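You operate a simulated robot arm through the tools that you are given. There is no shell and no other tool. Be economical: measure what you need, move in short steps, check, and stop when the job is done.

You run a simulated robot arm. Do the job below in one go: nothing can be reset, and whatever is moved stays where it is left.

## Task
Set right what has fallen over on the top of the yellow table. At the end: the brown tall carton, which lies on its side on the top of the yellow table, stands upright there; the cream tape roll stands where the blue brush stood; the white carton, which lies on its side on the top of the yellow table, stands upright there; the blue brush stands on top of the white card sleeve; whatever was shut is shut again. Leave all else as you found it, and nothing knocked over. Set down upright: tall carton, white carton.

Only the result counts: the job must be done as asked and must still hold three seconds after the hand-in. Knocking over, shifting, dropping, spilling or breaking anything else fails it.

## Robot
A 7-joint arm with a two-finger parallel gripper, fixed in place. Base frame: the origin is at the foot of the arm, x ahead of it, y to its left, z up; the work surface is at about z = 0. Units: mm, degrees, N and s.
With the tool pointing down near the work surface it reaches from about 220 to 580 mm from the base axis. Its first joint turns from -66.0 to 66.0 degrees. Payload 2.5 kg.
The tool frame sits at the grasp point between the pads (the TCP): z along the fingers, y along the line on which they close. The tips reach 23 mm beyond it. Largest opening 94 mm; finger width 38, thickness 10; the body of the gripper, 54 by 96 mm, starts 39 mm behind the TCP.
Orientation is told as [roll, pitch, yaw] about the base's x, y, z axes, in that order, counted from this pose: with the fingers straight down and closing along the base's y, the tool's x points along the base's -x, its y along +y and its z along -z.

## Interface
- The arm moves only by the tool apply_moves. Its argument "increments" is a list that holds one entry, the list of rows, each a list of 7 numbers: the shift along the tool's x, y, z in mm, then the turn, a rotation vector about the tool's x, y, z in degrees, then the finger opening in mm, from 0 to 94. In form: [[[tx, ty, tz, ax, ay, az, jaw], ...]]. A call has 1 to 10 rows; each row is the pose to reach, as a shift and turn from the pose commanded when the call began, along the tool's axes at that moment. Rows are played at 5 a second. More than 50 mm and 8.6 degrees between two rows, or a gripper value outside its range, and nothing of the call is played. Where a pose cannot be reached the arm comes as near as it can. A force on the tool above 40 N (or 10 N above the force at the start of the call, whichever is more), or a blocked arm, ends the call early, and 0.2 s more pass. The fingers move at their own pace (about 108 mm/s each) and stop on an object; they squeeze with about 27 N. The grip force told is the motor's: it shows also when the fingers shut on nothing. Time passes only in rows, and 0.2 s behind the last, so rows that repeat a pose let the fingers close. It gives the time, the measured TCP pose, the force on the tool (base axes), the opening and the grip force at its end, in the units of the frame above (readings bear some noise), with the torque about the TCP (base axes, N m) and any sound that the robot's microphone picked up.
- Cameras (640 x 400 px; columns grow to the right, rows downward): "scene" is fixed at [61.5, -413.9, 506.8]; the picture's right is [0.99, 0.12, 0.00], its down [0.10, -0.87, -0.48] and it looks along [-0.06, 0.47, -0.88] (base axes); focal length 214 px, centre (320, 200). "wrist" rides on the gripper at [86, 16, -75] in the tool frame; the picture's right is [-0.18, 0.98, 0.00], its down [-0.58, -0.11, -0.81] and it looks along [-0.79, -0.15, 0.59] (tool axes); focal length 243 px, centre (320, 200). There is no depth. A picture from a camera that has moved, and an enlarged one, comes with that camera's place and axes in the base frame and with its lens.
- grab_frame(camera): a new picture of that camera. The clock stands still meanwhile.
- inspect(camera, box): a new picture of the part [left, top, right, bottom] of that camera's present view, enlarged. The clock stands still meanwhile.
- finish_job(): hands the job in; it is judged then, once.

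Go step by step. Nothing tells you positions but the pictures and the camera data: compare them with the known pose of the tool, close in by small moves and look again before you grip or let go. The budget is 120 turns and 68 pictures, counting those below and the enlarged ones. Unless the task says otherwise, let go and move clear before handing in, and close with one line.

The tools are called after "Call:" as a command line: name --argument value ..., lists and objects as JSON in quotes. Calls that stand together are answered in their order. apply_moves: Moves the arm, as the interface text tells. Its arguments: {"type":"object","properties":{"increments":{"type":"array","items":{"type":"array","items":{"type":"array","items":{"type":"number"}}}}},"required":["increments"]} The other tools are called the same way: grab_frame (camera) takes a picture; inspect (camera, box) takes an enlarged picture of a part of a camera's view; finish_job () hands the job in.

At the start:

```text
time_s: 0.0
eef_pos: [392.2, 143.8, 347.0]
tool_rot: [0.0, -0.1, 0.0]
force: [-0.8, 0.0, 0.6]
wrist_torque: [0.0, -0.02, 0.03]
gripper_width: 93.8
grasp_force: 0.0
```

scene: 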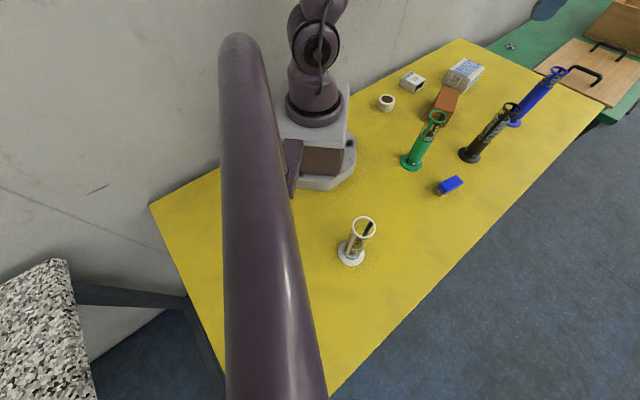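
wrist: 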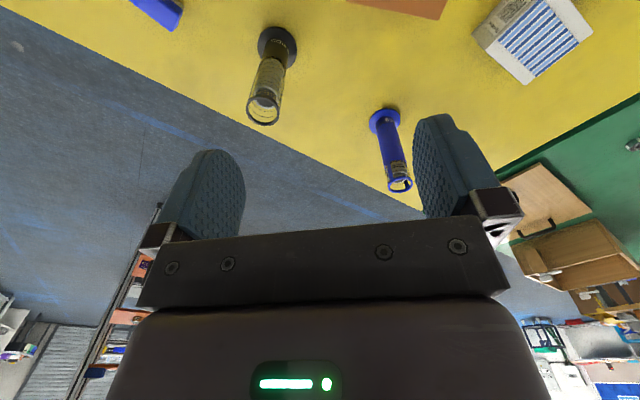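

I see several objects on the yellow table; I'll zoom in to identify each one before I move.

Call:
inspect --camera "scene" --box '[360, 40, 520, 140]'

Call:
inspect --camera "scene" --box '[330, 100, 490, 200]'

Call:
inspect --camera "scene" --box '[480, 0, 640, 140]'

```text
4.00 times, centred on (440, 90) of scene
camera zoom: at [61.5, -413.9, 506.8], right [0.99, 0.12, 0.0], down [0.1, -0.87, -0.48], along [-0.06, 0.47, -0.88], focal length 858 px, centre (-160, 640)
```

zoom: 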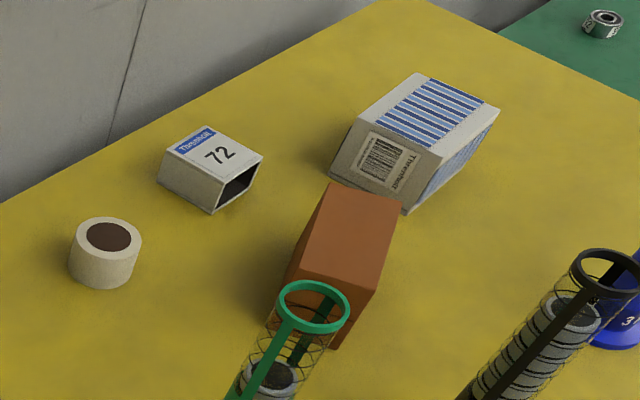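

```text
4.00 times, centred on (410, 150) of scene
camera zoom: at [61.5, -413.9, 506.8], right [0.99, 0.12, 0.0], down [0.1, -0.87, -0.48], along [-0.06, 0.47, -0.88], focal length 858 px, centre (-40, 400)
```

zoom: 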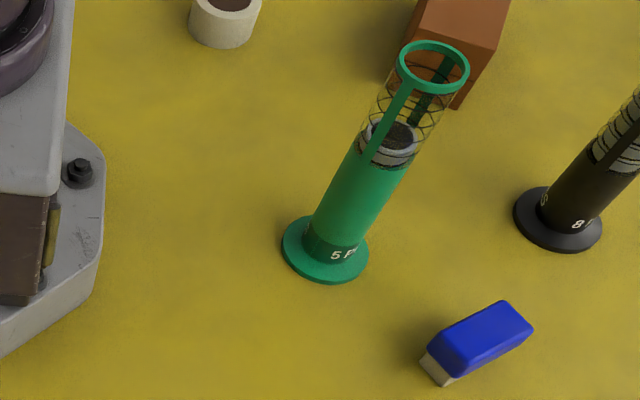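

```text
2.86 times, centred on (560, 70) of scene
camera zoom: at [61.5, -413.9, 506.8], right [0.99, 0.12, 0.0], down [0.1, -0.87, -0.48], along [-0.06, 0.47, -0.88], focal length 613 px, centre (-366, 571)
```

zoom: 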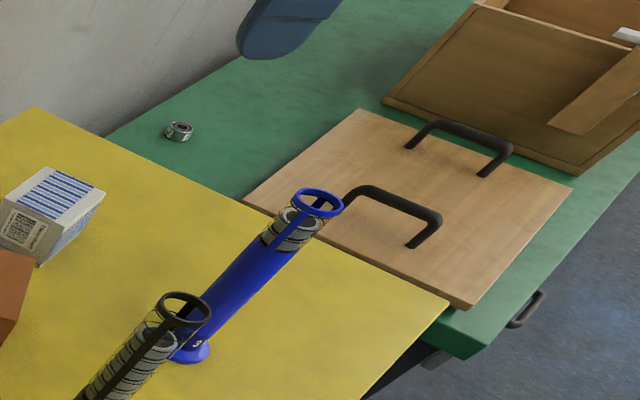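

I take the striped box to be the white carton at about (500,440), the brown carton to be at (383,231), the sleeve "72" at (313,374), the tape at (212,250) and the brush at (366,-72). I'll move the arm high and turn the wrist camera toward the far group.

Call:
apply_moves --increments '[[[4, 29, 0, 0, 0, -8, 94], [8, 58, 0, 0, 0, -16, 94], [12, 87, 0, 0, 0, -24, 94], [16, 116, 0, 0, 0, -32, 94], [20, 146, 0, 0, 0, -40, 94]]]'

Call:
apply_moves --increments '[[[0, 0, 0, 0, 8, 0, 94], [0, 0, 0, 0, 16, 0, 94], [0, 0, 0, 0, 24, 0, 94]]]'

Call:
grab_frame --camera "wrist"

```text
time_s: 1.2
eef_pos: [369.8, 288.8, 350.4]
tool_rot: [0.0, 0.0, 40.1]
force: [0.0, -0.3, 0.6]
wrist_torque: [-0.02, -0.01, 0.01]
gripper_width: 94.2
grasp_force: 0.0
```

```text
time_s: 2.0
eef_pos: [372.0, 291.1, 348.5]
tool_rot: [-0.1, 24.0, 40.0]
force: [0.8, 0.4, -0.7]
wrist_torque: [0.0, 0.0, 0.04]
gripper_width: 93.8
grasp_force: 0.0
```

```text
62 pictures are left
camera wrist: at [323.6, 272.3, 450.4], right [-0.5, 0.86, -0.08], down [0.73, 0.47, 0.5], along [0.46, 0.2, -0.86], focal length 243 px, centre (320, 200)
```

wrist: 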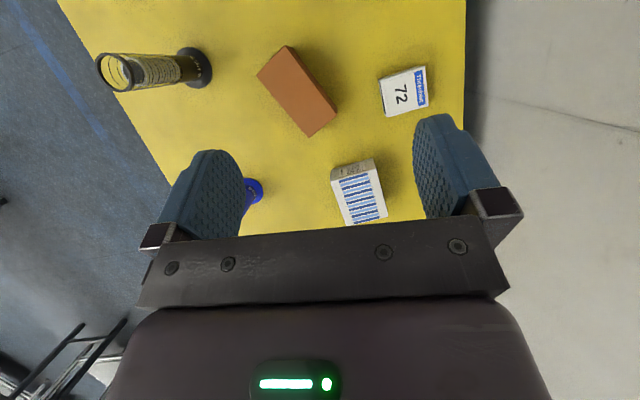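

The carton looks roughly 83 wide, 50 high and 105 long, pointing radially outward, with the barcode end towards the base. I'll enlarge the carton and the brown box to see how they are printed.

Call:
inspect --camera "wrist" --box '[320, 145, 416, 235]'

Call:
inspect --camera "wrist" --box '[230, 30, 438, 150]'

Call:
inspect --camera "scene" --box '[436, 50, 492, 98]'

```text
4.44 times, centred on (368, 190) of wrist
camera zoom: at [323.6, 272.3, 450.4], right [-0.5, 0.86, -0.08], down [0.73, 0.47, 0.5], along [0.46, 0.2, -0.86], focal length 1078 px, centre (107, 244)
```

zoom: 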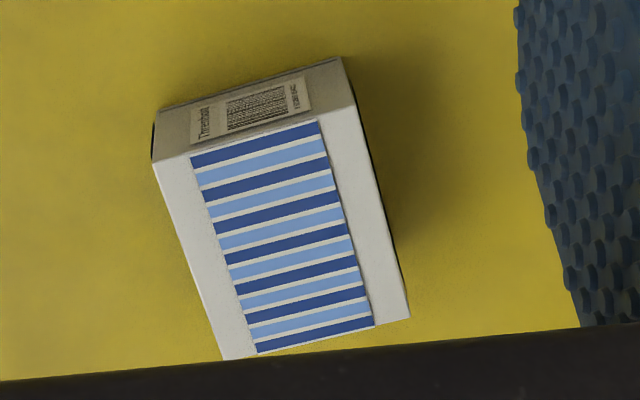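

```text
3.08 times, centred on (334, 90) of wrist
camera zoom: at [323.6, 272.3, 450.4], right [-0.5, 0.86, -0.08], down [0.73, 0.47, 0.5], along [0.46, 0.2, -0.86], focal length 746 px, centre (277, 538)
```

zoom: 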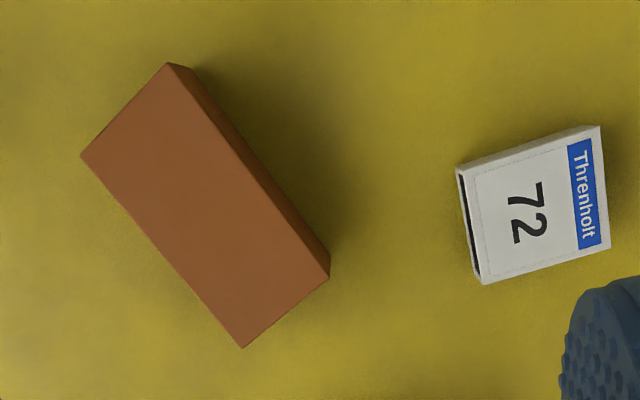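

```text
8.33 times, centred on (464, 74) of scene
camera zoom: at [61.5, -413.9, 506.8], right [0.99, 0.12, 0.0], down [0.1, -0.87, -0.48], along [-0.06, 0.47, -0.88], focal length 1787 px, centre (-880, 1250)
```

zoom: 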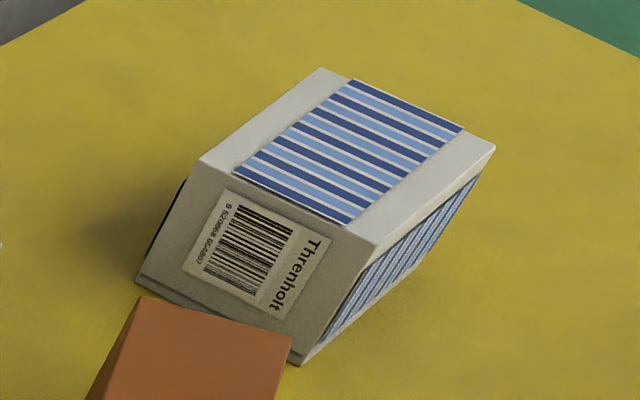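

The barcode and stripe prints leave it unclear which way is up, and one face shows a dark edge. I'll look at that face from the side, keeping well above everything.

Call:
apply_moves --increments '[[[0, 0, 0, 0, -8, 0, 94], [0, 0, 0, 0, -16, 0, 94], [0, 0, 0, 0, -24, 0, 94]]]'

Call:
apply_moves --increments '[[[-16, 16, 36, 0, 0, 8, 94], [-32, 32, 76, 0, 0, 16, 94], [-48, 48, 116, 0, 0, 24, 94], [-64, 64, 156, 0, 0, 32, 94], [-80, 80, 196, 0, 0, 40, 94]]]'

Call:
grab_frame --camera "wrist"

```text
time_s: 2.8
eef_pos: [372.4, 291.1, 345.6]
tool_rot: [0.1, -0.1, 40.0]
force: [-0.2, -0.4, -0.7]
wrist_torque: [0.02, 0.03, 0.0]
gripper_width: 94.2
grasp_force: 0.1
```

```text
time_s: 4.0
eef_pos: [381.3, 404.1, 149.6]
tool_rot: [0.0, -0.1, -0.1]
force: [0.2, 0.1, 0.0]
wrist_torque: [0.0, 0.0, -0.01]
gripper_width: 94.1
grasp_force: 0.0
```

```text
58 pictures are left
camera wrist: at [295.9, 421.0, 222.9], right [0.19, 0.98, 0.0], down [0.58, -0.11, 0.81], along [0.79, -0.15, -0.59], focal length 243 px, centre (320, 200)
```

wrist: 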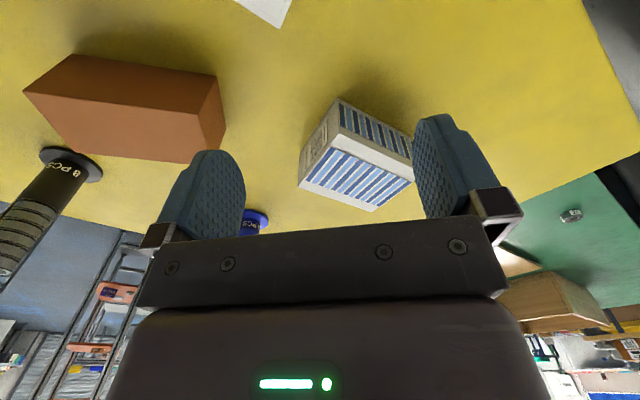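

Call:
inspect --camera "wrist" --box '[280, 85, 424, 220]'

```text
2.96 times, centred on (352, 152) of wrist
camera zoom: at [295.9, 421.0, 222.9], right [0.19, 0.98, 0.0], down [0.58, -0.11, 0.81], along [0.79, -0.15, -0.59], focal length 719 px, centre (225, 341)
```

zoom: 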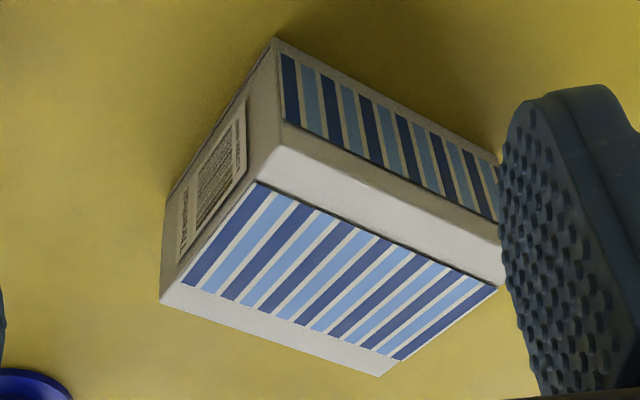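

Stripes run round the long axis and the barcode is on the near end, so the long axis should be vertical when upright. I'll line up with the carton (yaw about 46°) and measure it.

Call:
apply_moves --increments '[[[-4, -13, -4, 0, 0, -8, 94], [-8, -26, -8, 0, 0, -16, 94], [-12, -39, -12, 0, 0, -24, 94], [-16, -52, -16, 0, 0, -32, 94], [-20, -64, -20, 0, 0, -40, 94], [-20, -74, -20, 0, 0, -46, 94]]]'

Call:
grab_frame --camera "wrist"

Call:
inspect --camera "wrist" --box '[240, 80, 420, 235]'

```text
time_s: 5.4
eef_pos: [402.4, 329.1, 172.0]
tool_rot: [0.0, 0.0, 46.1]
force: [-0.3, 0.7, 0.5]
wrist_torque: [0.01, 0.05, 0.0]
gripper_width: 93.7
grasp_force: 0.1
```

```text
56 pictures are left
camera wrist: at [331.3, 278.4, 245.4], right [-0.58, 0.81, 0.0], down [0.48, 0.34, 0.81], along [0.66, 0.47, -0.59], focal length 243 px, centre (320, 200)
```

wrist: 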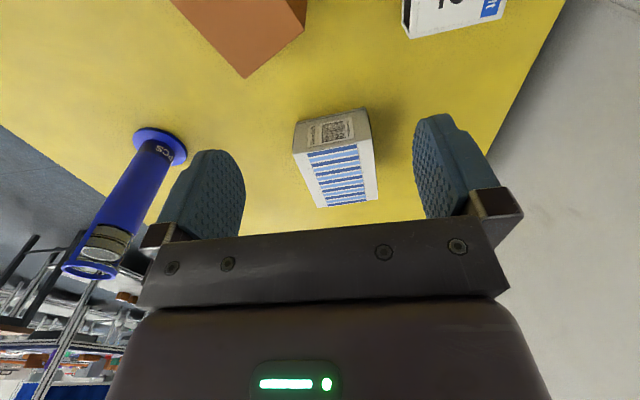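

```text
2.58 times, centred on (330, 158) of wrist
camera zoom: at [331.3, 278.4, 245.4], right [-0.58, 0.81, 0.0], down [0.48, 0.34, 0.81], along [0.66, 0.47, -0.59], focal length 626 px, centre (294, 310)
```

zoom: 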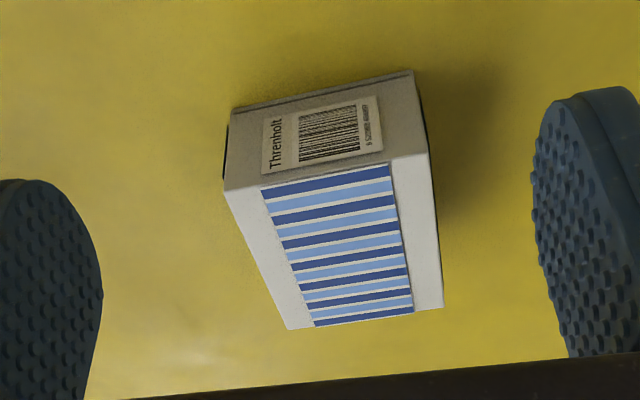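

The carton measures about 83 x 54 x 105, with its near end centred at (462,386) and its axis at about 49°. I'll go to a hover pose and tilt the fingers outward 30° to test the reach.

Call:
apply_moves --increments '[[[-30, -3, 15, 0, 0, -3, 94], [-59, -5, 30, 0, 0, -3, 94]]]'

Call:
apply_moves --increments '[[[0, 0, 0, 0, -8, 0, 94], [0, 0, 0, 0, -16, 0, 94], [0, 0, 0, 0, -24, 0, 94], [0, 0, 0, 0, -30, 0, 94]]]'

Call:
grab_frame --camera "wrist"

```text
time_s: 6.0
eef_pos: [447.2, 368.0, 141.9]
tool_rot: [0.0, 0.0, 48.9]
force: [-0.2, -0.2, -0.5]
wrist_torque: [0.01, 0.02, 0.03]
gripper_width: 93.9
grasp_force: 0.1
```

```text
time_s: 7.0
eef_pos: [447.7, 368.4, 140.2]
tool_rot: [0.0, -30.2, 48.9]
force: [-0.5, 0.6, -0.1]
wrist_torque: [-0.01, 0.0, 0.0]
gripper_width: 93.9
grasp_force: 0.1
```

```text
54 pictures are left
camera wrist: at [361.5, 295.8, 160.8], right [-0.64, 0.77, 0.09], down [0.15, 0.0, 0.99], along [0.76, 0.64, -0.11], focal length 243 px, centre (320, 200)
```

wrist: 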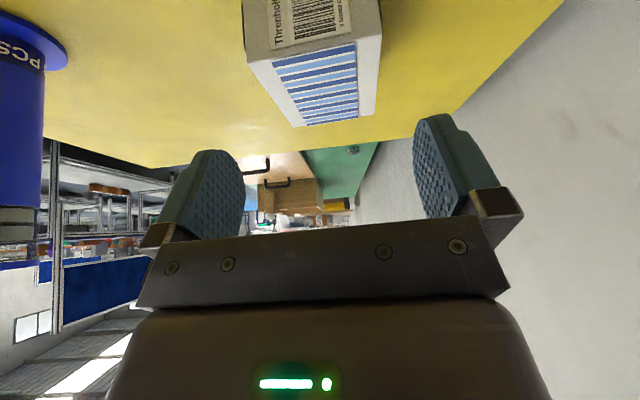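

Reach is fine and the jaws are centred on the carton within about 1 mm. I'll advance along the tool axis so the fingers straddle it.

Call:
apply_moves --increments '[[[0, 0, 25, 0, 0, 0, 94], [0, 0, 50, 0, 0, 0, 94], [0, 0, 70, 0, 0, 0, 94], [0, 0, 90, 0, 0, 0, 94]]]'

Call:
grab_frame --camera "wrist"

Call:
grab_frame --camera "scene"

```text
time_s: 8.0
eef_pos: [476.0, 400.5, 62.2]
tool_rot: [0.0, -30.1, 49.0]
force: [-0.4, 0.5, 0.0]
wrist_torque: [0.0, 0.01, 0.01]
gripper_width: 94.0
grasp_force: 0.1
```

```text
53 pictures are left
camera wrist: at [390.6, 327.0, 82.5], right [-0.64, 0.77, 0.09], down [0.15, 0.0, 0.99], along [0.76, 0.64, -0.12], focal length 243 px, centre (320, 200)
```

wrist: 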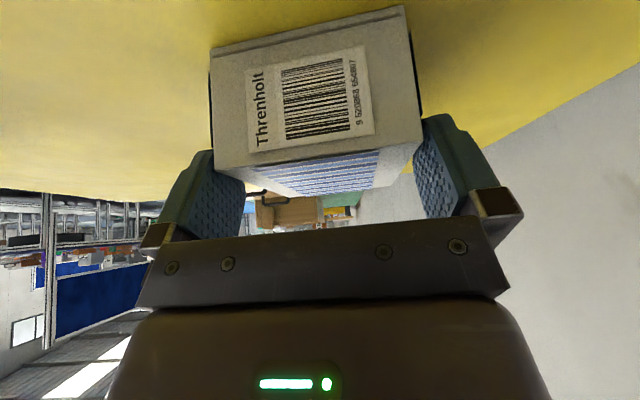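

```text
52 pictures are left
```

scene: 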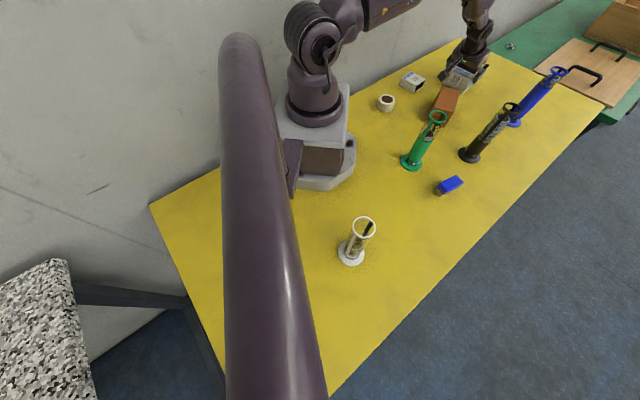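

Fingers are well placed on both sides. I'll advance 30 mm more and close.

Call:
apply_moves --increments '[[[0, 0, 15, 0, 0, 0, 94], [0, 0, 30, 0, 0, 0, 94], [0, 0, 30, 0, 0, 0, 70], [0, 0, 30, 0, 0, 0, 70]]]'

```text
time_s: 9.0
eef_pos: [485.4, 411.2, 38.4]
tool_rot: [-0.1, -30.1, 49.0]
force: [0.2, 2.0, 2.4]
wrist_torque: [-0.28, -0.04, 0.04]
gripper_width: 83.9
grasp_force: 27.1
```

I have a grip at 83.9 mm. I'll lift 100 mm, pull in towards the base, and lift further so the far end can be shown to the scene camera.

Call:
apply_moves --increments '[[[-10, 0, -17, 0, 0, 0, 70], [-25, 0, -43, 0, 0, 0, 70], [-45, 0, -78, 0, 0, 0, 70], [-38, 0, -120, 0, 0, 0, 70], [-30, 0, -160, 0, 0, 0, 70], [-20, 0, -200, 0, 0, 0, 70], [10, 0, -230, 0, 0, 0, 70]]]'

Call:
apply_moves --increments '[[[0, 0, 0, 4, 0, 6.9, 70], [0, 0, 0, 8, 0, 13.9, 70], [0, 0, 0, 12, 0, 20.8, 70], [0, 0, 0, 16, 0, 27.7, 70], [0, 0, 0, 20, 0, 34.6, 70], [0, 0, 0, 24, 0, 41.6, 70], [0, 0, 0, 28, 0, 48.5, 70], [0, 0, 0, 32, 0, 55.4, 70], [0, 0, 0, 36, 0, 62.4, 70], [0, 0, 0, 40, 0, 69.3, 70]]]'

Call:
grab_frame --camera "scene"

```text
time_s: 10.6
eef_pos: [409.4, 321.3, 230.7]
tool_rot: [0.0, -29.9, 48.9]
force: [-0.4, -1.2, -4.4]
wrist_torque: [-0.04, 0.04, 0.0]
gripper_width: 83.6
grasp_force: 27.1
```

```text
time_s: 12.8
eef_pos: [405.7, 320.0, 230.5]
tool_rot: [0.0, -30.0, -31.3]
force: [-0.5, 0.1, -3.9]
wrist_torque: [0.03, 0.05, 0.02]
gripper_width: 83.8
grasp_force: 27.4
```

```text
51 pictures are left
```

scene: 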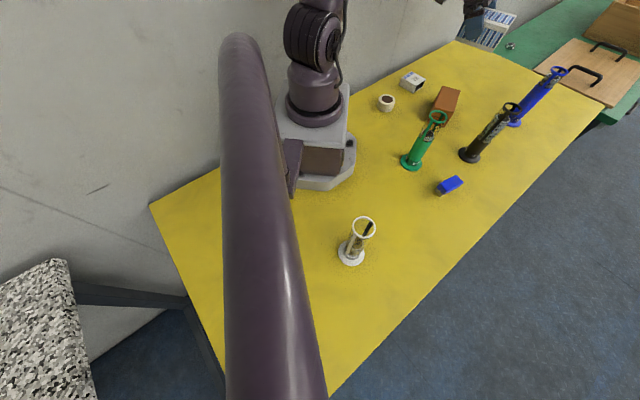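

The carton is up and turned, so I'll enlarge the scene view to see its far end.

Call:
inspect --camera "scene" --box '[455, 0, 535, 55]'

```text
7.27 times, centred on (495, 28) of scene
camera zoom: at [61.5, -413.9, 506.8], right [0.99, 0.12, 0.0], down [0.1, -0.87, -0.48], along [-0.06, 0.47, -0.88], focal length 1560 px, centre (-953, 1454)
```

zoom: 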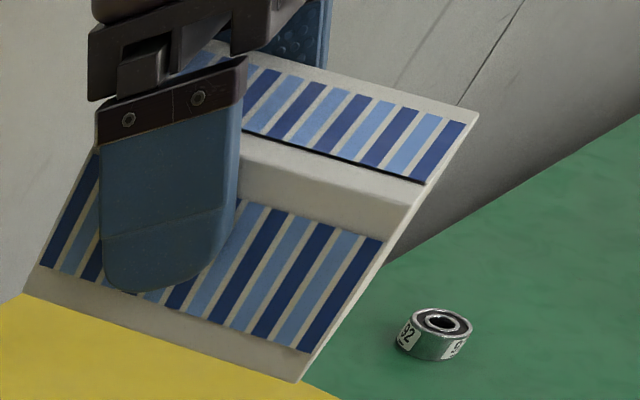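

The far end still faces away, so I'll turn further.

Call:
apply_moves --increments '[[[0, 0, 0, 4, 0, 6.9, 70], [0, 0, 0, 8, 0, 13.9, 70], [0, 0, 0, 12, 0, 20.8, 70], [0, 0, 0, 16, 0, 27.7, 70], [0, 0, 0, 20, 0, 34.6, 70], [0, 0, 0, 24, 0, 41.6, 70]]]'

Call:
inspect --camera "scene" --box '[435, 0, 535, 65]'

```text
time_s: 14.2
eef_pos: [404.4, 321.9, 228.4]
tool_rot: [0.1, -30.1, -79.2]
force: [-0.5, -0.2, -3.6]
wrist_torque: [0.07, -0.02, 0.0]
gripper_width: 83.7
grasp_force: 26.6
```

```text
6.15 times, centred on (485, 32) of scene
camera zoom: at [61.5, -413.9, 506.8], right [0.99, 0.12, 0.0], down [0.1, -0.87, -0.48], along [-0.06, 0.47, -0.88], focal length 1320 px, centre (-695, 1231)
```

zoom: 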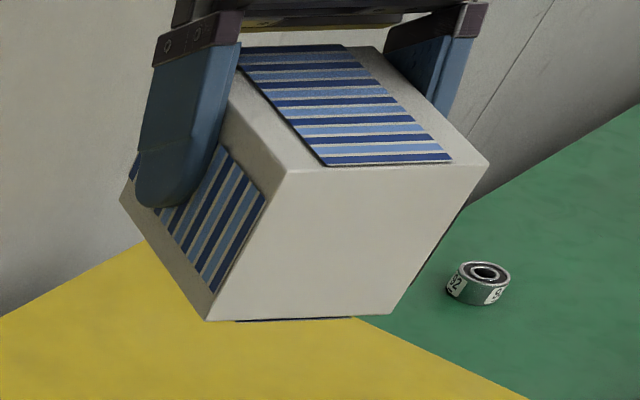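

The blank far end is free of print and the stripes go all round. I'll take a close look at the barcode end in the wrist camera for hints of lid or base.

Call:
inspect --camera "wrist" --box '[180, 0, 440, 200]'

```text
2.00 times, centred on (310, 100) of wrist
camera zoom: at [399.4, 434.7, 250.0], right [1.0, 0.03, 0.09], down [-0.09, -0.12, 0.99], along [0.04, -0.99, -0.12], focal length 485 px, centre (340, 400)
```

zoom: 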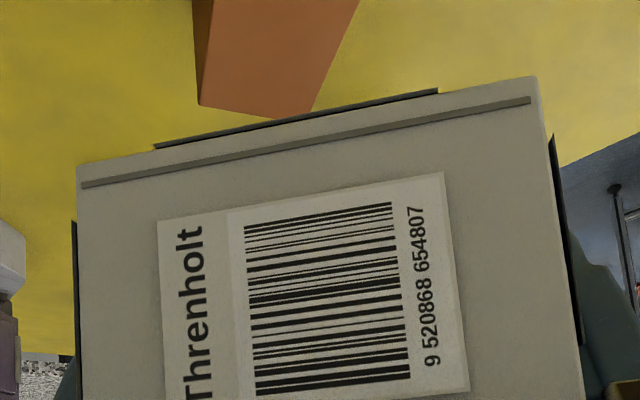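

The barcode end also has a tuck seam. I'll check the brown carton's ends for similar marks before deciding on orientation.

Call:
inspect --camera "scene" --box '[420, 82, 468, 130]'

```text
8.33 times, centred on (444, 106) of scene
camera zoom: at [61.5, -413.9, 506.8], right [0.99, 0.12, 0.0], down [0.1, -0.87, -0.48], along [-0.06, 0.47, -0.88], focal length 1787 px, centre (-713, 983)
```

zoom: 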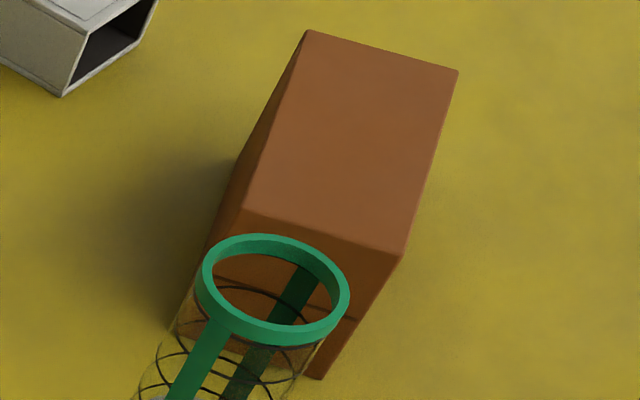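

The brown end facing the scene camera seems to carry a seam line, but I want to see its other end too. I'll turn the white carton back and lay it down nearer the base for the moment.

Call:
apply_moves --increments '[[[0, 0, 0, -4, 0, -6.9, 70], [0, 0, 0, -8, 0, -13.9, 70], [0, 0, 0, -12, 0, -20.8, 70], [0, 0, 0, -16, 0, -27.7, 70], [0, 0, 0, -20, 0, -34.6, 70], [0, 0, 0, -24, 0, -41.6, 70], [0, 0, 0, -28, 0, -48.5, 70], [0, 0, 0, -32, 0, -55.4, 70]]]'

Call:
apply_moves --increments '[[[0, 0, 0, -4, 0, -6.9, 70], [0, 0, 0, -8, 0, -13.9, 70], [0, 0, 0, -12, 0, -20.8, 70], [0, 0, 0, -16, 0, -27.7, 70], [0, 0, 0, -20, 0, -34.6, 70], [0, 0, 0, -24, 0, -41.6, 70], [0, 0, 0, -28, 0, -48.5, 70], [0, 0, 0, -32, 0, -55.4, 70]]]'

```text
time_s: 16.0
eef_pos: [404.4, 320.7, 232.9]
tool_rot: [0.0, -29.9, -14.9]
force: [-0.3, 0.3, -4.5]
wrist_torque: [-0.03, 0.04, -0.01]
gripper_width: 84.0
grasp_force: 27.2
```

```text
time_s: 17.8
eef_pos: [404.9, 320.5, 231.9]
tool_rot: [0.0, -30.2, 49.1]
force: [-0.9, 0.1, -4.0]
wrist_torque: [-0.05, 0.01, 0.0]
gripper_width: 83.7
grasp_force: 27.4
```

Call:
apply_moves --increments '[[[-34, 0, 19.5, 0, 0, 0, 70], [-67.5, 0, 39, 0, 0, 0, 70], [-45, 0, 78, 0, 0, 0, 70], [-22.5, 0, 117, 0, 0, 0, 70], [0, 0, 156, 0, 0, 0, 70], [15, 0, 182, 0, 0, 0, 70], [24, 0, 197.5, 0, 0, 0, 70]]]'

Call:
apply_moves --increments '[[[2, 0, 3.5, 0, 0, 0, 70], [4, 0, 7, 0, 0, 0, 70], [4.8, 0, 8.4, 0, 0, 0, 70], [5.3, 0, 9.2, 0, 0, 0, 70]]]'

```text
time_s: 19.4
eef_pos: [456.7, 378.6, 48.4]
tool_rot: [0.0, -30.0, 48.9]
force: [-0.6, 0.2, -4.9]
wrist_torque: [-0.06, 0.06, 0.01]
gripper_width: 83.8
grasp_force: 27.4
```

```text
time_s: 20.4
eef_pos: [457.0, 378.8, 38.5]
tool_rot: [0.0, -30.1, 48.9]
force: [-1.5, -0.7, 0.2]
wrist_torque: [0.04, -0.16, 0.04]
gripper_width: 84.0
grasp_force: 27.2
```

It's on the table. I'll release and back off along the tool axis.

Call:
apply_moves --increments '[[[0, 0, 0, 0, 0, 0, 94], [0, 0, -20, 0, 0, 0, 94], [0, 0, -50, 0, 0, 0, 94], [0, 0, -90, 0, 0, 0, 94], [0, 0, -130, 0, 0, 0, 94]]]'

Call:
grab_frame --camera "wrist"

```text
time_s: 21.6
eef_pos: [414.6, 331.6, 151.8]
tool_rot: [0.1, -30.0, 48.9]
force: [-1.3, -0.1, 0.6]
wrist_torque: [-0.04, -0.06, 0.0]
gripper_width: 94.1
grasp_force: 0.0
```

```text
46 pictures are left
camera wrist: at [329.0, 258.2, 171.2], right [-0.64, 0.77, 0.09], down [0.15, 0.0, 0.99], along [0.76, 0.64, -0.12], focal length 243 px, centre (320, 200)
```

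wrist: 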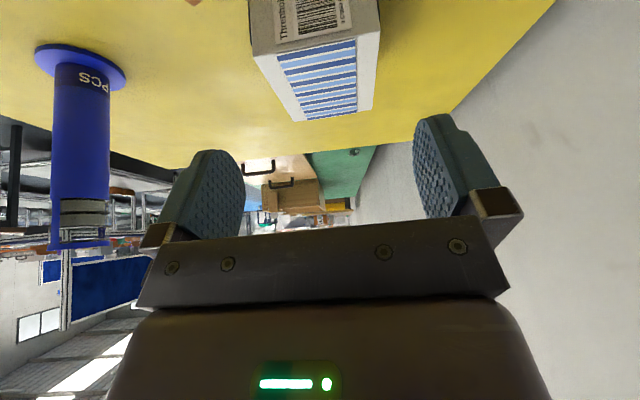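

Now I'll turn the wrist camera round to look at the brown carton's other end from the +y side.

Call:
apply_moves --increments '[[[0, 0, 0, 0, 8, 0, 94], [0, 0, 0, 0, 16, 0, 94], [0, 0, 0, 0, 24, 0, 94], [0, 0, 0, 0, 30, 0, 94]]]'

Call:
apply_moves --increments '[[[0, 0, 0, 0, 0, 8.5, 94], [0, 0, 0, 0, 0, 17, 94], [0, 0, 0, 0, 0, 25.5, 94], [0, 0, 0, 0, 0, 34, 94], [0, 0, 0, 0, 0, 42.5, 94], [0, 0, 0, 0, 0, 51, 94], [0, 0, 0, 0, 0, 59.5, 94], [0, 0, 0, 0, 0, 68, 94]]]'

Call:
apply_moves --increments '[[[0, 0, 0, 0, 0, 8.5, 94], [0, 0, 0, 0, 0, 17, 94], [0, 0, 0, 0, 0, 25.5, 94], [0, 0, 0, 0, 0, 34, 94], [0, 0, 0, 0, 0, 42.5, 94], [0, 0, 0, 0, 0, 51, 94], [0, 0, 0, 0, 0, 59.5, 94]]]'

Call:
inspect --camera "wrist" --box '[180, 0, 460, 200]'

```text
time_s: 22.6
eef_pos: [414.1, 329.2, 150.9]
tool_rot: [0.0, 0.0, 48.8]
force: [-0.6, -0.5, 0.0]
wrist_torque: [-0.01, 0.01, -0.02]
gripper_width: 93.8
grasp_force: 0.1
```

```text
time_s: 24.4
eef_pos: [413.5, 330.9, 150.0]
tool_rot: [0.1, 0.0, -19.5]
force: [0.1, -0.2, 0.1]
wrist_torque: [-0.02, -0.03, 0.03]
gripper_width: 94.2
grasp_force: 0.2
```

```text
time_s: 26.0
eef_pos: [414.2, 330.7, 148.7]
tool_rot: [0.1, 0.0, -78.9]
force: [-0.2, -0.1, -0.3]
wrist_torque: [-0.02, 0.0, -0.01]
gripper_width: 94.1
grasp_force: 0.1
```

```text
2.00 times, centred on (320, 100) of wrist
camera zoom: at [412.6, 418.6, 223.0], right [1.0, 0.01, 0.0], down [0.01, -0.59, 0.81], along [0.01, -0.81, -0.59], focal length 485 px, centre (320, 400)
```

zoom: 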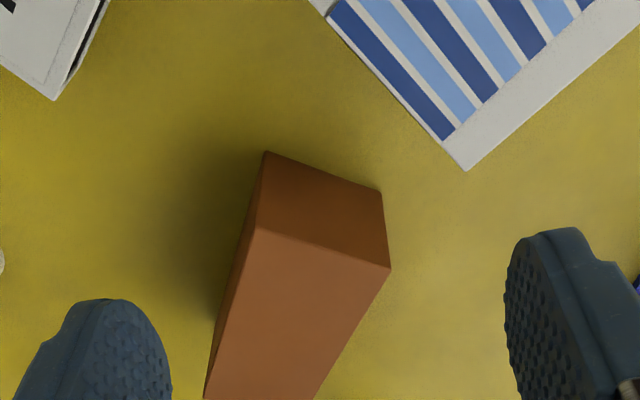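

This end is plain. Let me zoom hard on the front end in the scene view.

Call:
inspect --camera "scene" --box '[432, 106, 456, 130]'

```text
16.00 times, centred on (444, 118) of scene
camera zoom: at [61.5, -413.9, 506.8], right [0.99, 0.12, 0.0], down [0.1, -0.87, -0.48], along [-0.06, 0.47, -0.88], focal length 3432 px, centre (-1664, 1512)
```

zoom: 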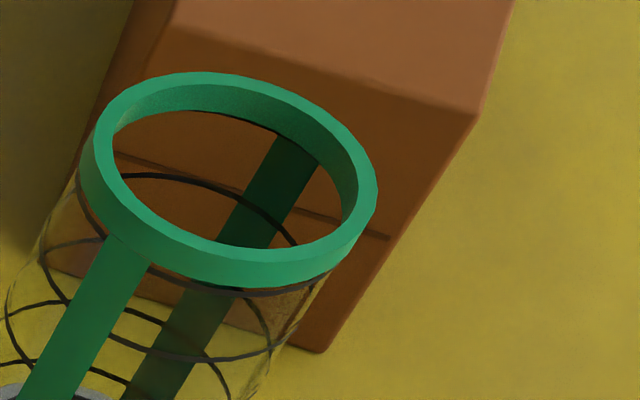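

The brown carton's front end has a flap seam and its other end is plain. The white carton likewise has a seam at the barcode end, so I take the seamed end as the top for both. I'll turn back to the white carton and set a 40° outward tilt.

Call:
apply_moves --increments '[[[0, 0, 0, 0, 0, -8.5, 94], [0, 0, 0, 0, 0, -17, 94], [0, 0, 0, 0, 0, -25.5, 94], [0, 0, 0, 0, 0, -34, 94], [0, 0, 0, 0, 0, -42.5, 94], [0, 0, 0, 0, 0, -51, 94], [0, 0, 0, 0, 0, -59.5, 94], [0, 0, 0, 0, 0, -68, 94]]]'

Call:
apply_moves --increments '[[[0, 0, 0, 0, 0, -8.5, 94], [0, 0, 0, 0, 0, -17, 94], [0, 0, 0, 0, 0, -25.5, 94], [0, 0, 0, 0, 0, -34, 94], [0, 0, 0, 0, 0, -42.5, 94], [0, 0, 0, 0, 0, -51, 94], [0, 0, 0, 0, 0, -59.9, 94]]]'

Call:
apply_moves --increments '[[[0, 0, 0, 0, -8, 0, 94], [0, 0, 0, 0, -16, 0, 94], [0, 0, 0, 0, -24, 0, 94], [0, 0, 0, 0, -32, 0, 94], [0, 0, 0, 0, -40, 0, 94]]]'

Call:
grab_frame --camera "wrist"

```text
time_s: 27.8
eef_pos: [414.7, 329.0, 149.5]
tool_rot: [0.1, -0.1, -10.4]
force: [0.0, -0.5, -0.3]
wrist_torque: [0.01, -0.01, 0.03]
gripper_width: 93.8
grasp_force: 0.1
```

```text
refused: row 7 steps farther than a row can; nothing moved
```

```text
time_s: 29.0
eef_pos: [414.4, 330.2, 149.6]
tool_rot: [0.1, -40.0, -10.6]
force: [0.0, 0.2, 0.0]
wrist_torque: [0.0, 0.01, -0.02]
gripper_width: 93.9
grasp_force: 0.1
```

```text
43 pictures are left
camera wrist: at [305.1, 367.6, 150.2], right [0.32, 0.94, 0.12], down [-0.09, -0.1, 0.99], along [0.94, -0.33, 0.06], focal length 243 px, centre (320, 200)
```

wrist: 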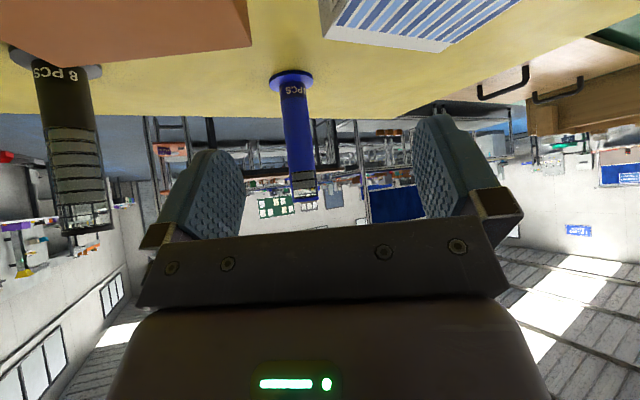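

One call was refused, so the yaw is still -10.6°. I'll turn the remaining 59.5° about the vertical.

Call:
apply_moves --increments '[[[0, 0, 0, -5.46, 0, -6.51, 94], [0, 0, 0, -10.93, 0, -13.02, 94], [0, 0, 0, -16.4, 0, -19.53, 94], [0, 0, 0, -21.86, 0, -26.04, 94], [0, 0, 0, -27.33, 0, -32.55, 94], [0, 0, 0, -32.8, 0, -39.06, 94], [0, 0, 0, -38.26, 0, -45.58, 94]]]'

Call:
grab_frame --camera "wrist"

```text
time_s: 30.6
eef_pos: [412.1, 330.5, 150.8]
tool_rot: [0.2, -40.1, 49.0]
force: [-0.6, 0.8, -0.3]
wrist_torque: [-0.01, -0.02, -0.01]
gripper_width: 93.6
grasp_force: 0.2
```

```text
42 pictures are left
camera wrist: at [325.4, 255.6, 151.3], right [-0.65, 0.75, 0.12], down [0.03, -0.13, 0.99], along [0.76, 0.65, 0.06], focal length 243 px, centre (320, 200)
```

wrist: 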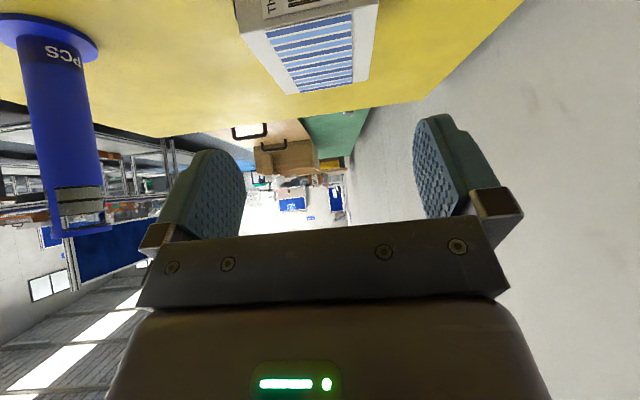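

Call:
apply_moves --increments '[[[22, -1.8, 10, 0, 0, 0, 94], [22, -1.8, 50, 0, 0, 0, 94], [22, -1.8, 80, 0, 0, 0, 94], [22, -1.8, 95, 0, 0, 0, 94]]]'

Call:
grab_frame --camera "wrist"

```text
time_s: 31.6
eef_pos: [443.5, 363.2, 61.5]
tool_rot: [0.0, -40.1, 48.9]
force: [0.1, -0.3, 0.6]
wrist_torque: [0.0, -0.03, 0.01]
gripper_width: 93.9
grasp_force: 0.1
```

```text
41 pictures are left
camera wrist: at [356.3, 288.3, 61.5], right [-0.65, 0.75, 0.12], down [0.03, -0.13, 0.99], along [0.76, 0.65, 0.06], focal length 243 px, centre (320, 200)
```

wrist: 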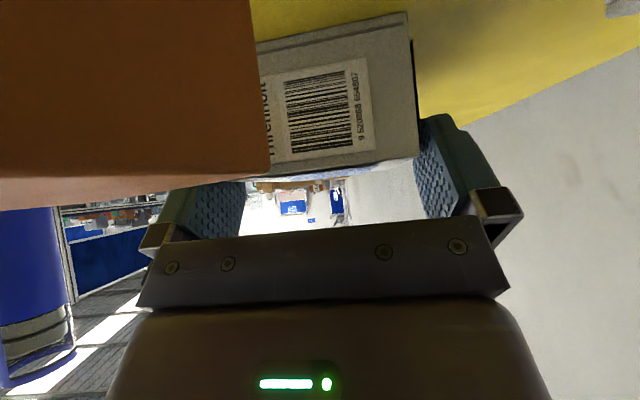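

The wrist camera would come close to the brown carton here. I'll back out and stand the brown carton up first.

Call:
apply_moves --increments '[[[0, 0, -45, 0, 0, 0, 94], [-10, 0, -95, 0, 0, 0, 94]]]'

Call:
apply_moves --increments '[[[0, 0, 0, 0, 8, 0, 94], [0, 0, 0, 0, 16, 0, 94], [0, 0, 0, 0, 24, 0, 94], [0, 0, 0, 0, 32, 0, 94], [0, 0, 0, 0, 40, 0, 94]]]'

Call:
apply_moves --increments '[[[37, -18, -10, 0, 0, -5, 94], [74, -36, -20, 0, 0, -11, 94], [111, -55, -30, 0, 0, -16, 94], [148, -73, -30, 0, 0, -21, 94]]]'

Call:
inspect --camera "wrist" --box '[180, 0, 460, 240]'

```text
refused: row 2 steps farther than a row can; nothing moved
```

```text
time_s: 32.8
eef_pos: [443.2, 362.9, 62.6]
tool_rot: [0.1, 0.0, 49.1]
force: [0.4, -0.5, 0.5]
wrist_torque: [-0.03, -0.03, 0.04]
gripper_width: 93.9
grasp_force: 0.0
```

```text
time_s: 33.8
eef_pos: [399.5, 203.1, 94.1]
tool_rot: [0.0, -0.1, 70.0]
force: [-0.5, -0.2, 0.9]
wrist_torque: [-0.01, 0.02, 0.02]
gripper_width: 94.0
grasp_force: 0.0
```

```text
1.67 times, centred on (320, 120) of wrist
camera zoom: at [355.0, 128.2, 168.1], right [-0.86, 0.51, 0.0], down [0.3, 0.51, 0.81], along [0.41, 0.69, -0.59], focal length 404 px, centre (320, 333)
```

zoom: 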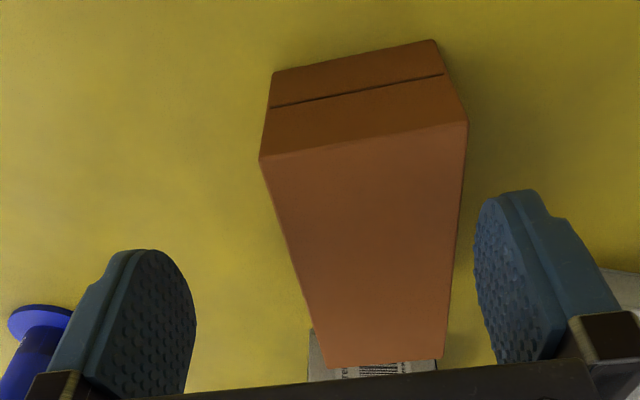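

The brown carton is unmoved: about 58 x 59 x 118, its seam end centred at (375,184) and axis at 70°. I'll back to a hover and tilt 40° towards it.

Call:
apply_moves --increments '[[[20, 5, -25, 0, 0, 0, 94], [60, 16.4, -25, 0, 0, 0, 94]]]'

Call:
apply_moves --increments '[[[0, 0, 0, 0, -8, 0, 94], [0, 0, 0, 0, -16, 0, 94], [0, 0, 0, 0, -24, 0, 94], [0, 0, 0, 0, -32, 0, 94], [0, 0, 0, 0, -40, 0, 94]]]'

```text
time_s: 34.4
eef_pos: [366.6, 151.9, 121.1]
tool_rot: [0.0, 0.0, 69.9]
force: [-0.3, -1.1, -0.3]
wrist_torque: [-0.01, 0.01, -0.04]
gripper_width: 93.9
grasp_force: 0.0
```

```text
time_s: 35.6
eef_pos: [365.5, 152.0, 118.1]
tool_rot: [-0.2, -40.3, 70.1]
force: [1.0, -0.5, 0.3]
wrist_torque: [0.02, 0.03, -0.02]
gripper_width: 94.1
grasp_force: 0.0
```

Call:
apply_moves --increments '[[[0, 1.7, 30, 0, 0, 0, 94], [0, 1.7, 60, 0, 0, 0, 94], [0, 1.7, 75, 0, 0, 0, 94]]]'

Call:
grab_frame --camera "wrist"

```text
time_s: 36.4
eef_pos: [382.6, 200.9, 61.1]
tool_rot: [0.0, -40.1, 69.9]
force: [0.2, -1.2, -0.9]
wrist_torque: [0.04, -0.01, 0.04]
gripper_width: 94.3
grasp_force: 0.0
```

```text
39 pictures are left
camera wrist: at [328.4, 99.5, 61.1], right [-0.87, 0.47, 0.12], down [0.08, -0.11, 0.99], along [0.48, 0.88, 0.06], focal length 243 px, centre (320, 200)
```

wrist: 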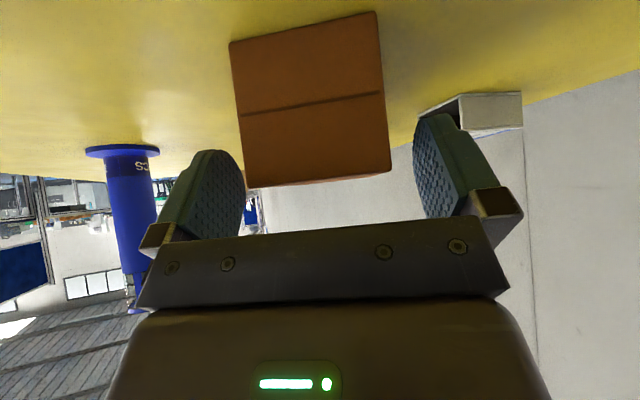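

Call:
apply_moves --increments '[[[0, 0, 12, 0, 0, 0, 94], [0, 0, 24.3, 0, 0, 0, 94], [0, 0, 24.3, 0, 0, 0, 45], [0, 0, 24.3, 0, 0, 0, 45], [0, 0, 24.3, 0, 0, 0, 45]]]'

```text
time_s: 37.6
eef_pos: [387.8, 213.7, 42.8]
tool_rot: [0.0, -40.1, 69.9]
force: [-0.6, 0.2, 0.0]
wrist_torque: [0.11, -0.01, 0.04]
gripper_width: 59.9
grasp_force: 27.6
```

I have the brown carton. I'll lift it 140 mm, then pitch it 90° with the seam end up.

Call:
apply_moves --increments '[[[-10, 0, -12, 0, 0, 0, 45], [-35, 0, -42, 0, 0, 0, 45], [-62, 0, -74, 0, 0, 0, 45], [-90, 0, -107, 0, 0, 0, 45]]]'

Call:
apply_moves --increments '[[[0, 0, 0, 0, 8, 0, 45], [0, 0, 0, 0, 16, 0, 45], [0, 0, 0, 0, 24, 0, 45], [0, 0, 0, 0, 32, 0, 45], [0, 0, 0, 0, 40, 0, 45], [0, 0, 0, 0, 48, 0, 45]]]'

```text
time_s: 38.6
eef_pos: [384.1, 213.8, 181.7]
tool_rot: [0.0, -40.0, 69.9]
force: [0.6, 0.6, -3.0]
wrist_torque: [-0.09, 0.03, 0.01]
gripper_width: 59.9
grasp_force: 26.9
```

```text
time_s: 40.0
eef_pos: [387.5, 213.1, 181.9]
tool_rot: [-0.1, 8.1, 69.8]
force: [-0.6, 1.2, -3.2]
wrist_torque: [0.01, 0.01, 0.01]
gripper_width: 59.9
grasp_force: 27.4
```

Call:
apply_moves --increments '[[[0, 0, 0, 0, 8, 0, 45], [0, 0, 0, 0, 16, 0, 45], [0, 0, 0, 0, 24, 0, 45], [0, 0, 0, 0, 32, 0, 45], [0, 0, 0, 0, 40, 0, 45], [0, 0, 0, 0, 41.8, 0, 45], [0, 0, 0, 0, 41.8, 0, 45]]]'

Call:
grab_frame --camera "scene"

Call:
inspect --camera "scene" --box '[380, 10, 520, 130]'

```text
time_s: 41.6
eef_pos: [386.6, 211.8, 180.9]
tool_rot: [0.0, 49.8, 69.9]
force: [0.5, 0.4, -2.3]
wrist_torque: [0.01, 0.0, 0.02]
gripper_width: 59.8
grasp_force: 27.1
```

```text
38 pictures are left
```

scene: 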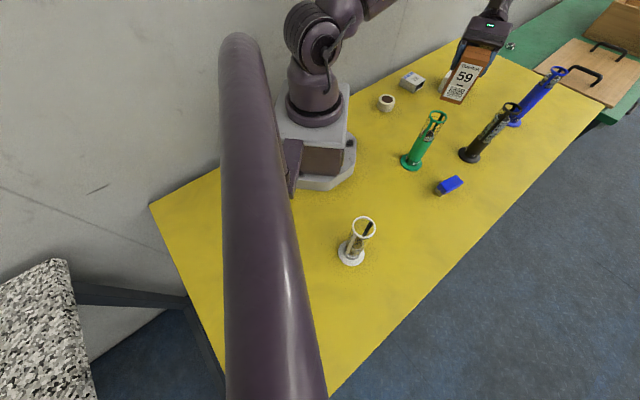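

```text
3.33 times, centred on (450, 70) of scene
camera zoom: at [61.5, -413.9, 506.8], right [0.99, 0.12, 0.0], down [0.1, -0.87, -0.48], along [-0.06, 0.47, -0.88], focal length 715 px, centre (-113, 633)
```

zoom: 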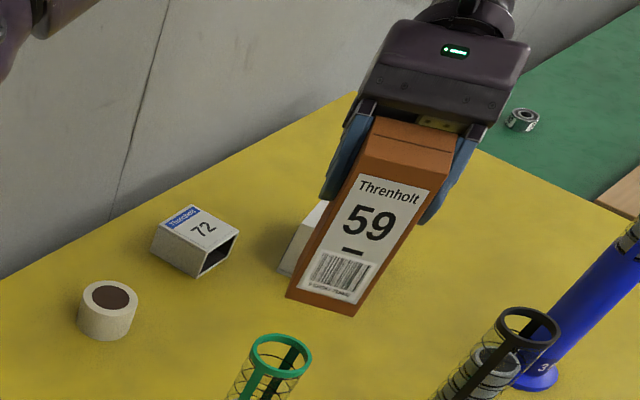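

The label is now upright with the seam end at the top, which confirms that the seam end is up. I'll lower the brown carton straight down, slowly at the end.

Call:
apply_moves --increments '[[[-23, 0, 19.3, 0, 0, 0, 45], [-46, 0, 38.6, 0, 0, 0, 45], [-62, 0, 52, 0, 0, 0, 45]]]'

Call:
apply_moves --increments '[[[-1.9, 0, 1.6, 0, 0, 0, 45], [-3.8, 0, 3.2, 0, 0, 0, 45], [-5.7, 0, 4.8, 0, 0, 0, 45], [-6.9, 0, 5.8, 0, 0, 0, 45]]]'

```text
time_s: 42.4
eef_pos: [387.7, 212.6, 100.4]
tool_rot: [0.0, 49.8, 69.9]
force: [-0.4, -0.2, -2.6]
wrist_torque: [0.04, 0.0, 0.0]
gripper_width: 59.8
grasp_force: 26.8
```

```text
time_s: 43.4
eef_pos: [387.1, 213.8, 91.2]
tool_rot: [0.0, 49.7, 69.8]
force: [0.0, 0.4, -2.6]
wrist_torque: [0.06, -0.03, -0.01]
gripper_width: 60.0
grasp_force: 27.2
```

Not yet on the table, so I'll go down in small steps.

Call:
apply_moves --increments '[[[-0.8, 0, 0.65, 0, 0, 0, 45], [-1.5, 0, 1.3, 0, 0, 0, 45], [-2.3, 0, 1.9, 0, 0, 0, 45], [-2.3, 0, 1.9, 0, 0, 0, 45]]]'

```text
time_s: 44.4
eef_pos: [387.1, 214.3, 89.3]
tool_rot: [0.0, 49.6, 69.8]
force: [1.4, 0.4, -1.1]
wrist_torque: [-0.06, -0.05, -0.01]
gripper_width: 60.1
grasp_force: 26.9
```

Call:
apply_moves --increments '[[[-0.5, 0, 0.4, 0, 0, 0, 45], [-0.9, 0, 0.7, 0, 0, 0, 45], [-0.9, 0, 0.7, 0, 0, 0, 45]]]'

Call:
inspect --camera "scene" --box '[400, 40, 520, 130]'

```text
time_s: 45.2
eef_pos: [387.4, 213.8, 87.8]
tool_rot: [0.1, 49.7, 69.8]
force: [-2.1, 2.9, 18.1]
wrist_torque: [-0.52, 0.47, -0.18]
gripper_width: 60.0
grasp_force: 27.4
```

```text
4.44 times, centred on (460, 85) of scene
camera zoom: at [61.5, -414.0, 506.7], right [0.99, 0.12, 0.0], down [0.1, -0.87, -0.48], along [-0.06, 0.47, -0.88], focal length 953 px, centre (-302, 711)
```

zoom: 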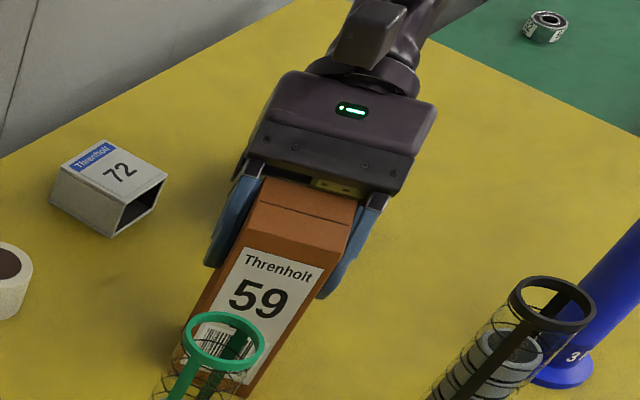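

It's firmly seated. I'll open and retreat along the tool axis.

Call:
apply_moves --increments '[[[0.4, 0, -0.3, 0, 0, 0, 70], [0.4, 0, -0.3, 0, 0, 0, 80], [0, 0, -25, 0, 0, 0, 80], [0, 0, -60, 0, 0, 0, 80], [0, 0, -100, 0, 0, 0, 80]]]'

Call:
inspect --camera "scene" --box '[400, 40, 520, 130]'

Call:
grab_frame --camera "wrist"

```text
time_s: 46.4
eef_pos: [405.3, 263.7, 133.0]
tool_rot: [0.1, 49.8, 70.0]
force: [0.4, 0.2, -0.1]
wrist_torque: [0.02, 0.0, -0.01]
gripper_width: 80.0
grasp_force: 0.0
out of reach, approached as far as the arm can: row 5
```

```text
4.44 times, centred on (460, 85) of scene
camera zoom: at [61.5, -413.9, 506.8], right [0.99, 0.12, 0.0], down [0.1, -0.87, -0.48], along [-0.06, 0.47, -0.88], focal length 953 px, centre (-302, 711)
```

zoom: 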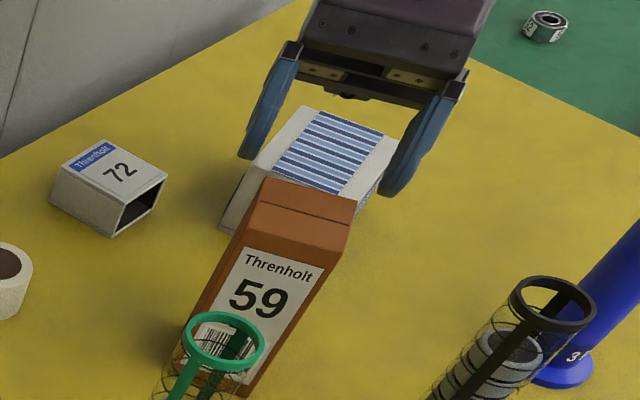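

```text
34 pictures are left
camera wrist: at [391.3, 271.7, 246.0], right [-0.88, 0.45, -0.14], down [0.44, 0.89, 0.08], along [0.16, 0.01, -0.99], focal length 243 px, centre (320, 200)
```

wrist: 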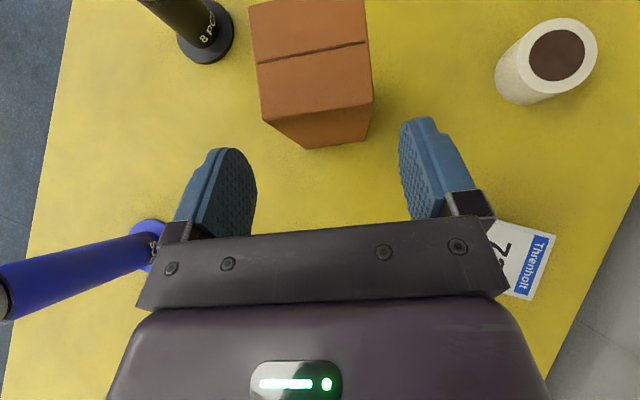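

The brown carton stands on its own. I'll raise the tool, level it and turn back toward the white carton.

Call:
apply_moves --increments '[[[8, 0, -6, 0, -8, 0, 80], [16, 0, -12, 0, -16, 0, 80], [24, 0, -18, 0, -24, 0, 80], [32, 0, -24, 0, -32, 0, 80], [38, 0, -32, 0, -40, 0, 80], [38, 0, -32, 0, -48, 0, 80], [38, 0, -32, 0, -50, 0, 94]]]'

```text
time_s: 48.0
eef_pos: [405.3, 264.8, 181.5]
tool_rot: [0.0, -0.5, 69.9]
force: [-0.2, 0.4, 0.3]
wrist_torque: [0.04, -0.01, -0.03]
gripper_width: 94.1
grasp_force: 0.0
```

Call:
apply_moves --increments '[[[-20, 5, 10, 0, 0, 7, 94], [-40, 10, 20, 0, 0, 14, 94], [-59, 15, 31, 0, 0, 21, 94]]]'

Call:
apply_moves --increments '[[[0, 0, 0, 0, -8, 0, 94], [0, 0, 0, 0, -16, 0, 94], [0, 0, 0, 0, -24, 0, 94], [0, 0, 0, 0, -32, 0, 94], [0, 0, 0, 0, -40, 0, 94]]]'

Call:
grab_frame --camera "wrist"

```text
time_s: 48.8
eef_pos: [412.0, 325.2, 151.1]
tool_rot: [0.1, -0.2, 48.7]
force: [-0.5, -0.2, -0.6]
wrist_torque: [0.0, 0.03, 0.0]
gripper_width: 93.8
grasp_force: 0.1
```

```text
time_s: 50.0
eef_pos: [408.6, 323.9, 150.5]
tool_rot: [0.1, -40.4, 48.8]
force: [0.5, 0.1, -0.7]
wrist_torque: [0.01, 0.01, -0.03]
gripper_width: 93.8
grasp_force: 0.1
```

```text
33 pictures are left
camera wrist: at [322.3, 249.5, 150.7], right [-0.65, 0.75, 0.12], down [0.03, -0.13, 0.99], along [0.76, 0.65, 0.06], focal length 243 px, centre (320, 200)
```

wrist: 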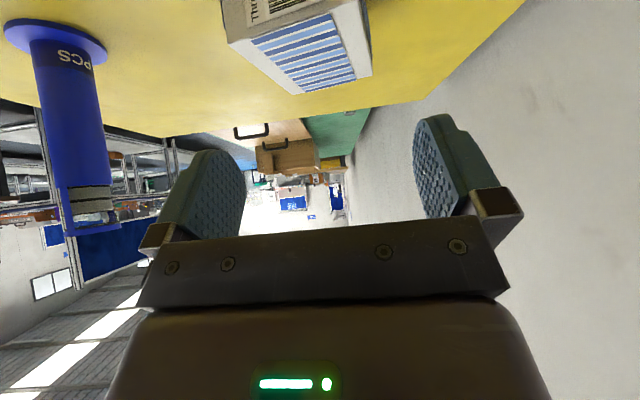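

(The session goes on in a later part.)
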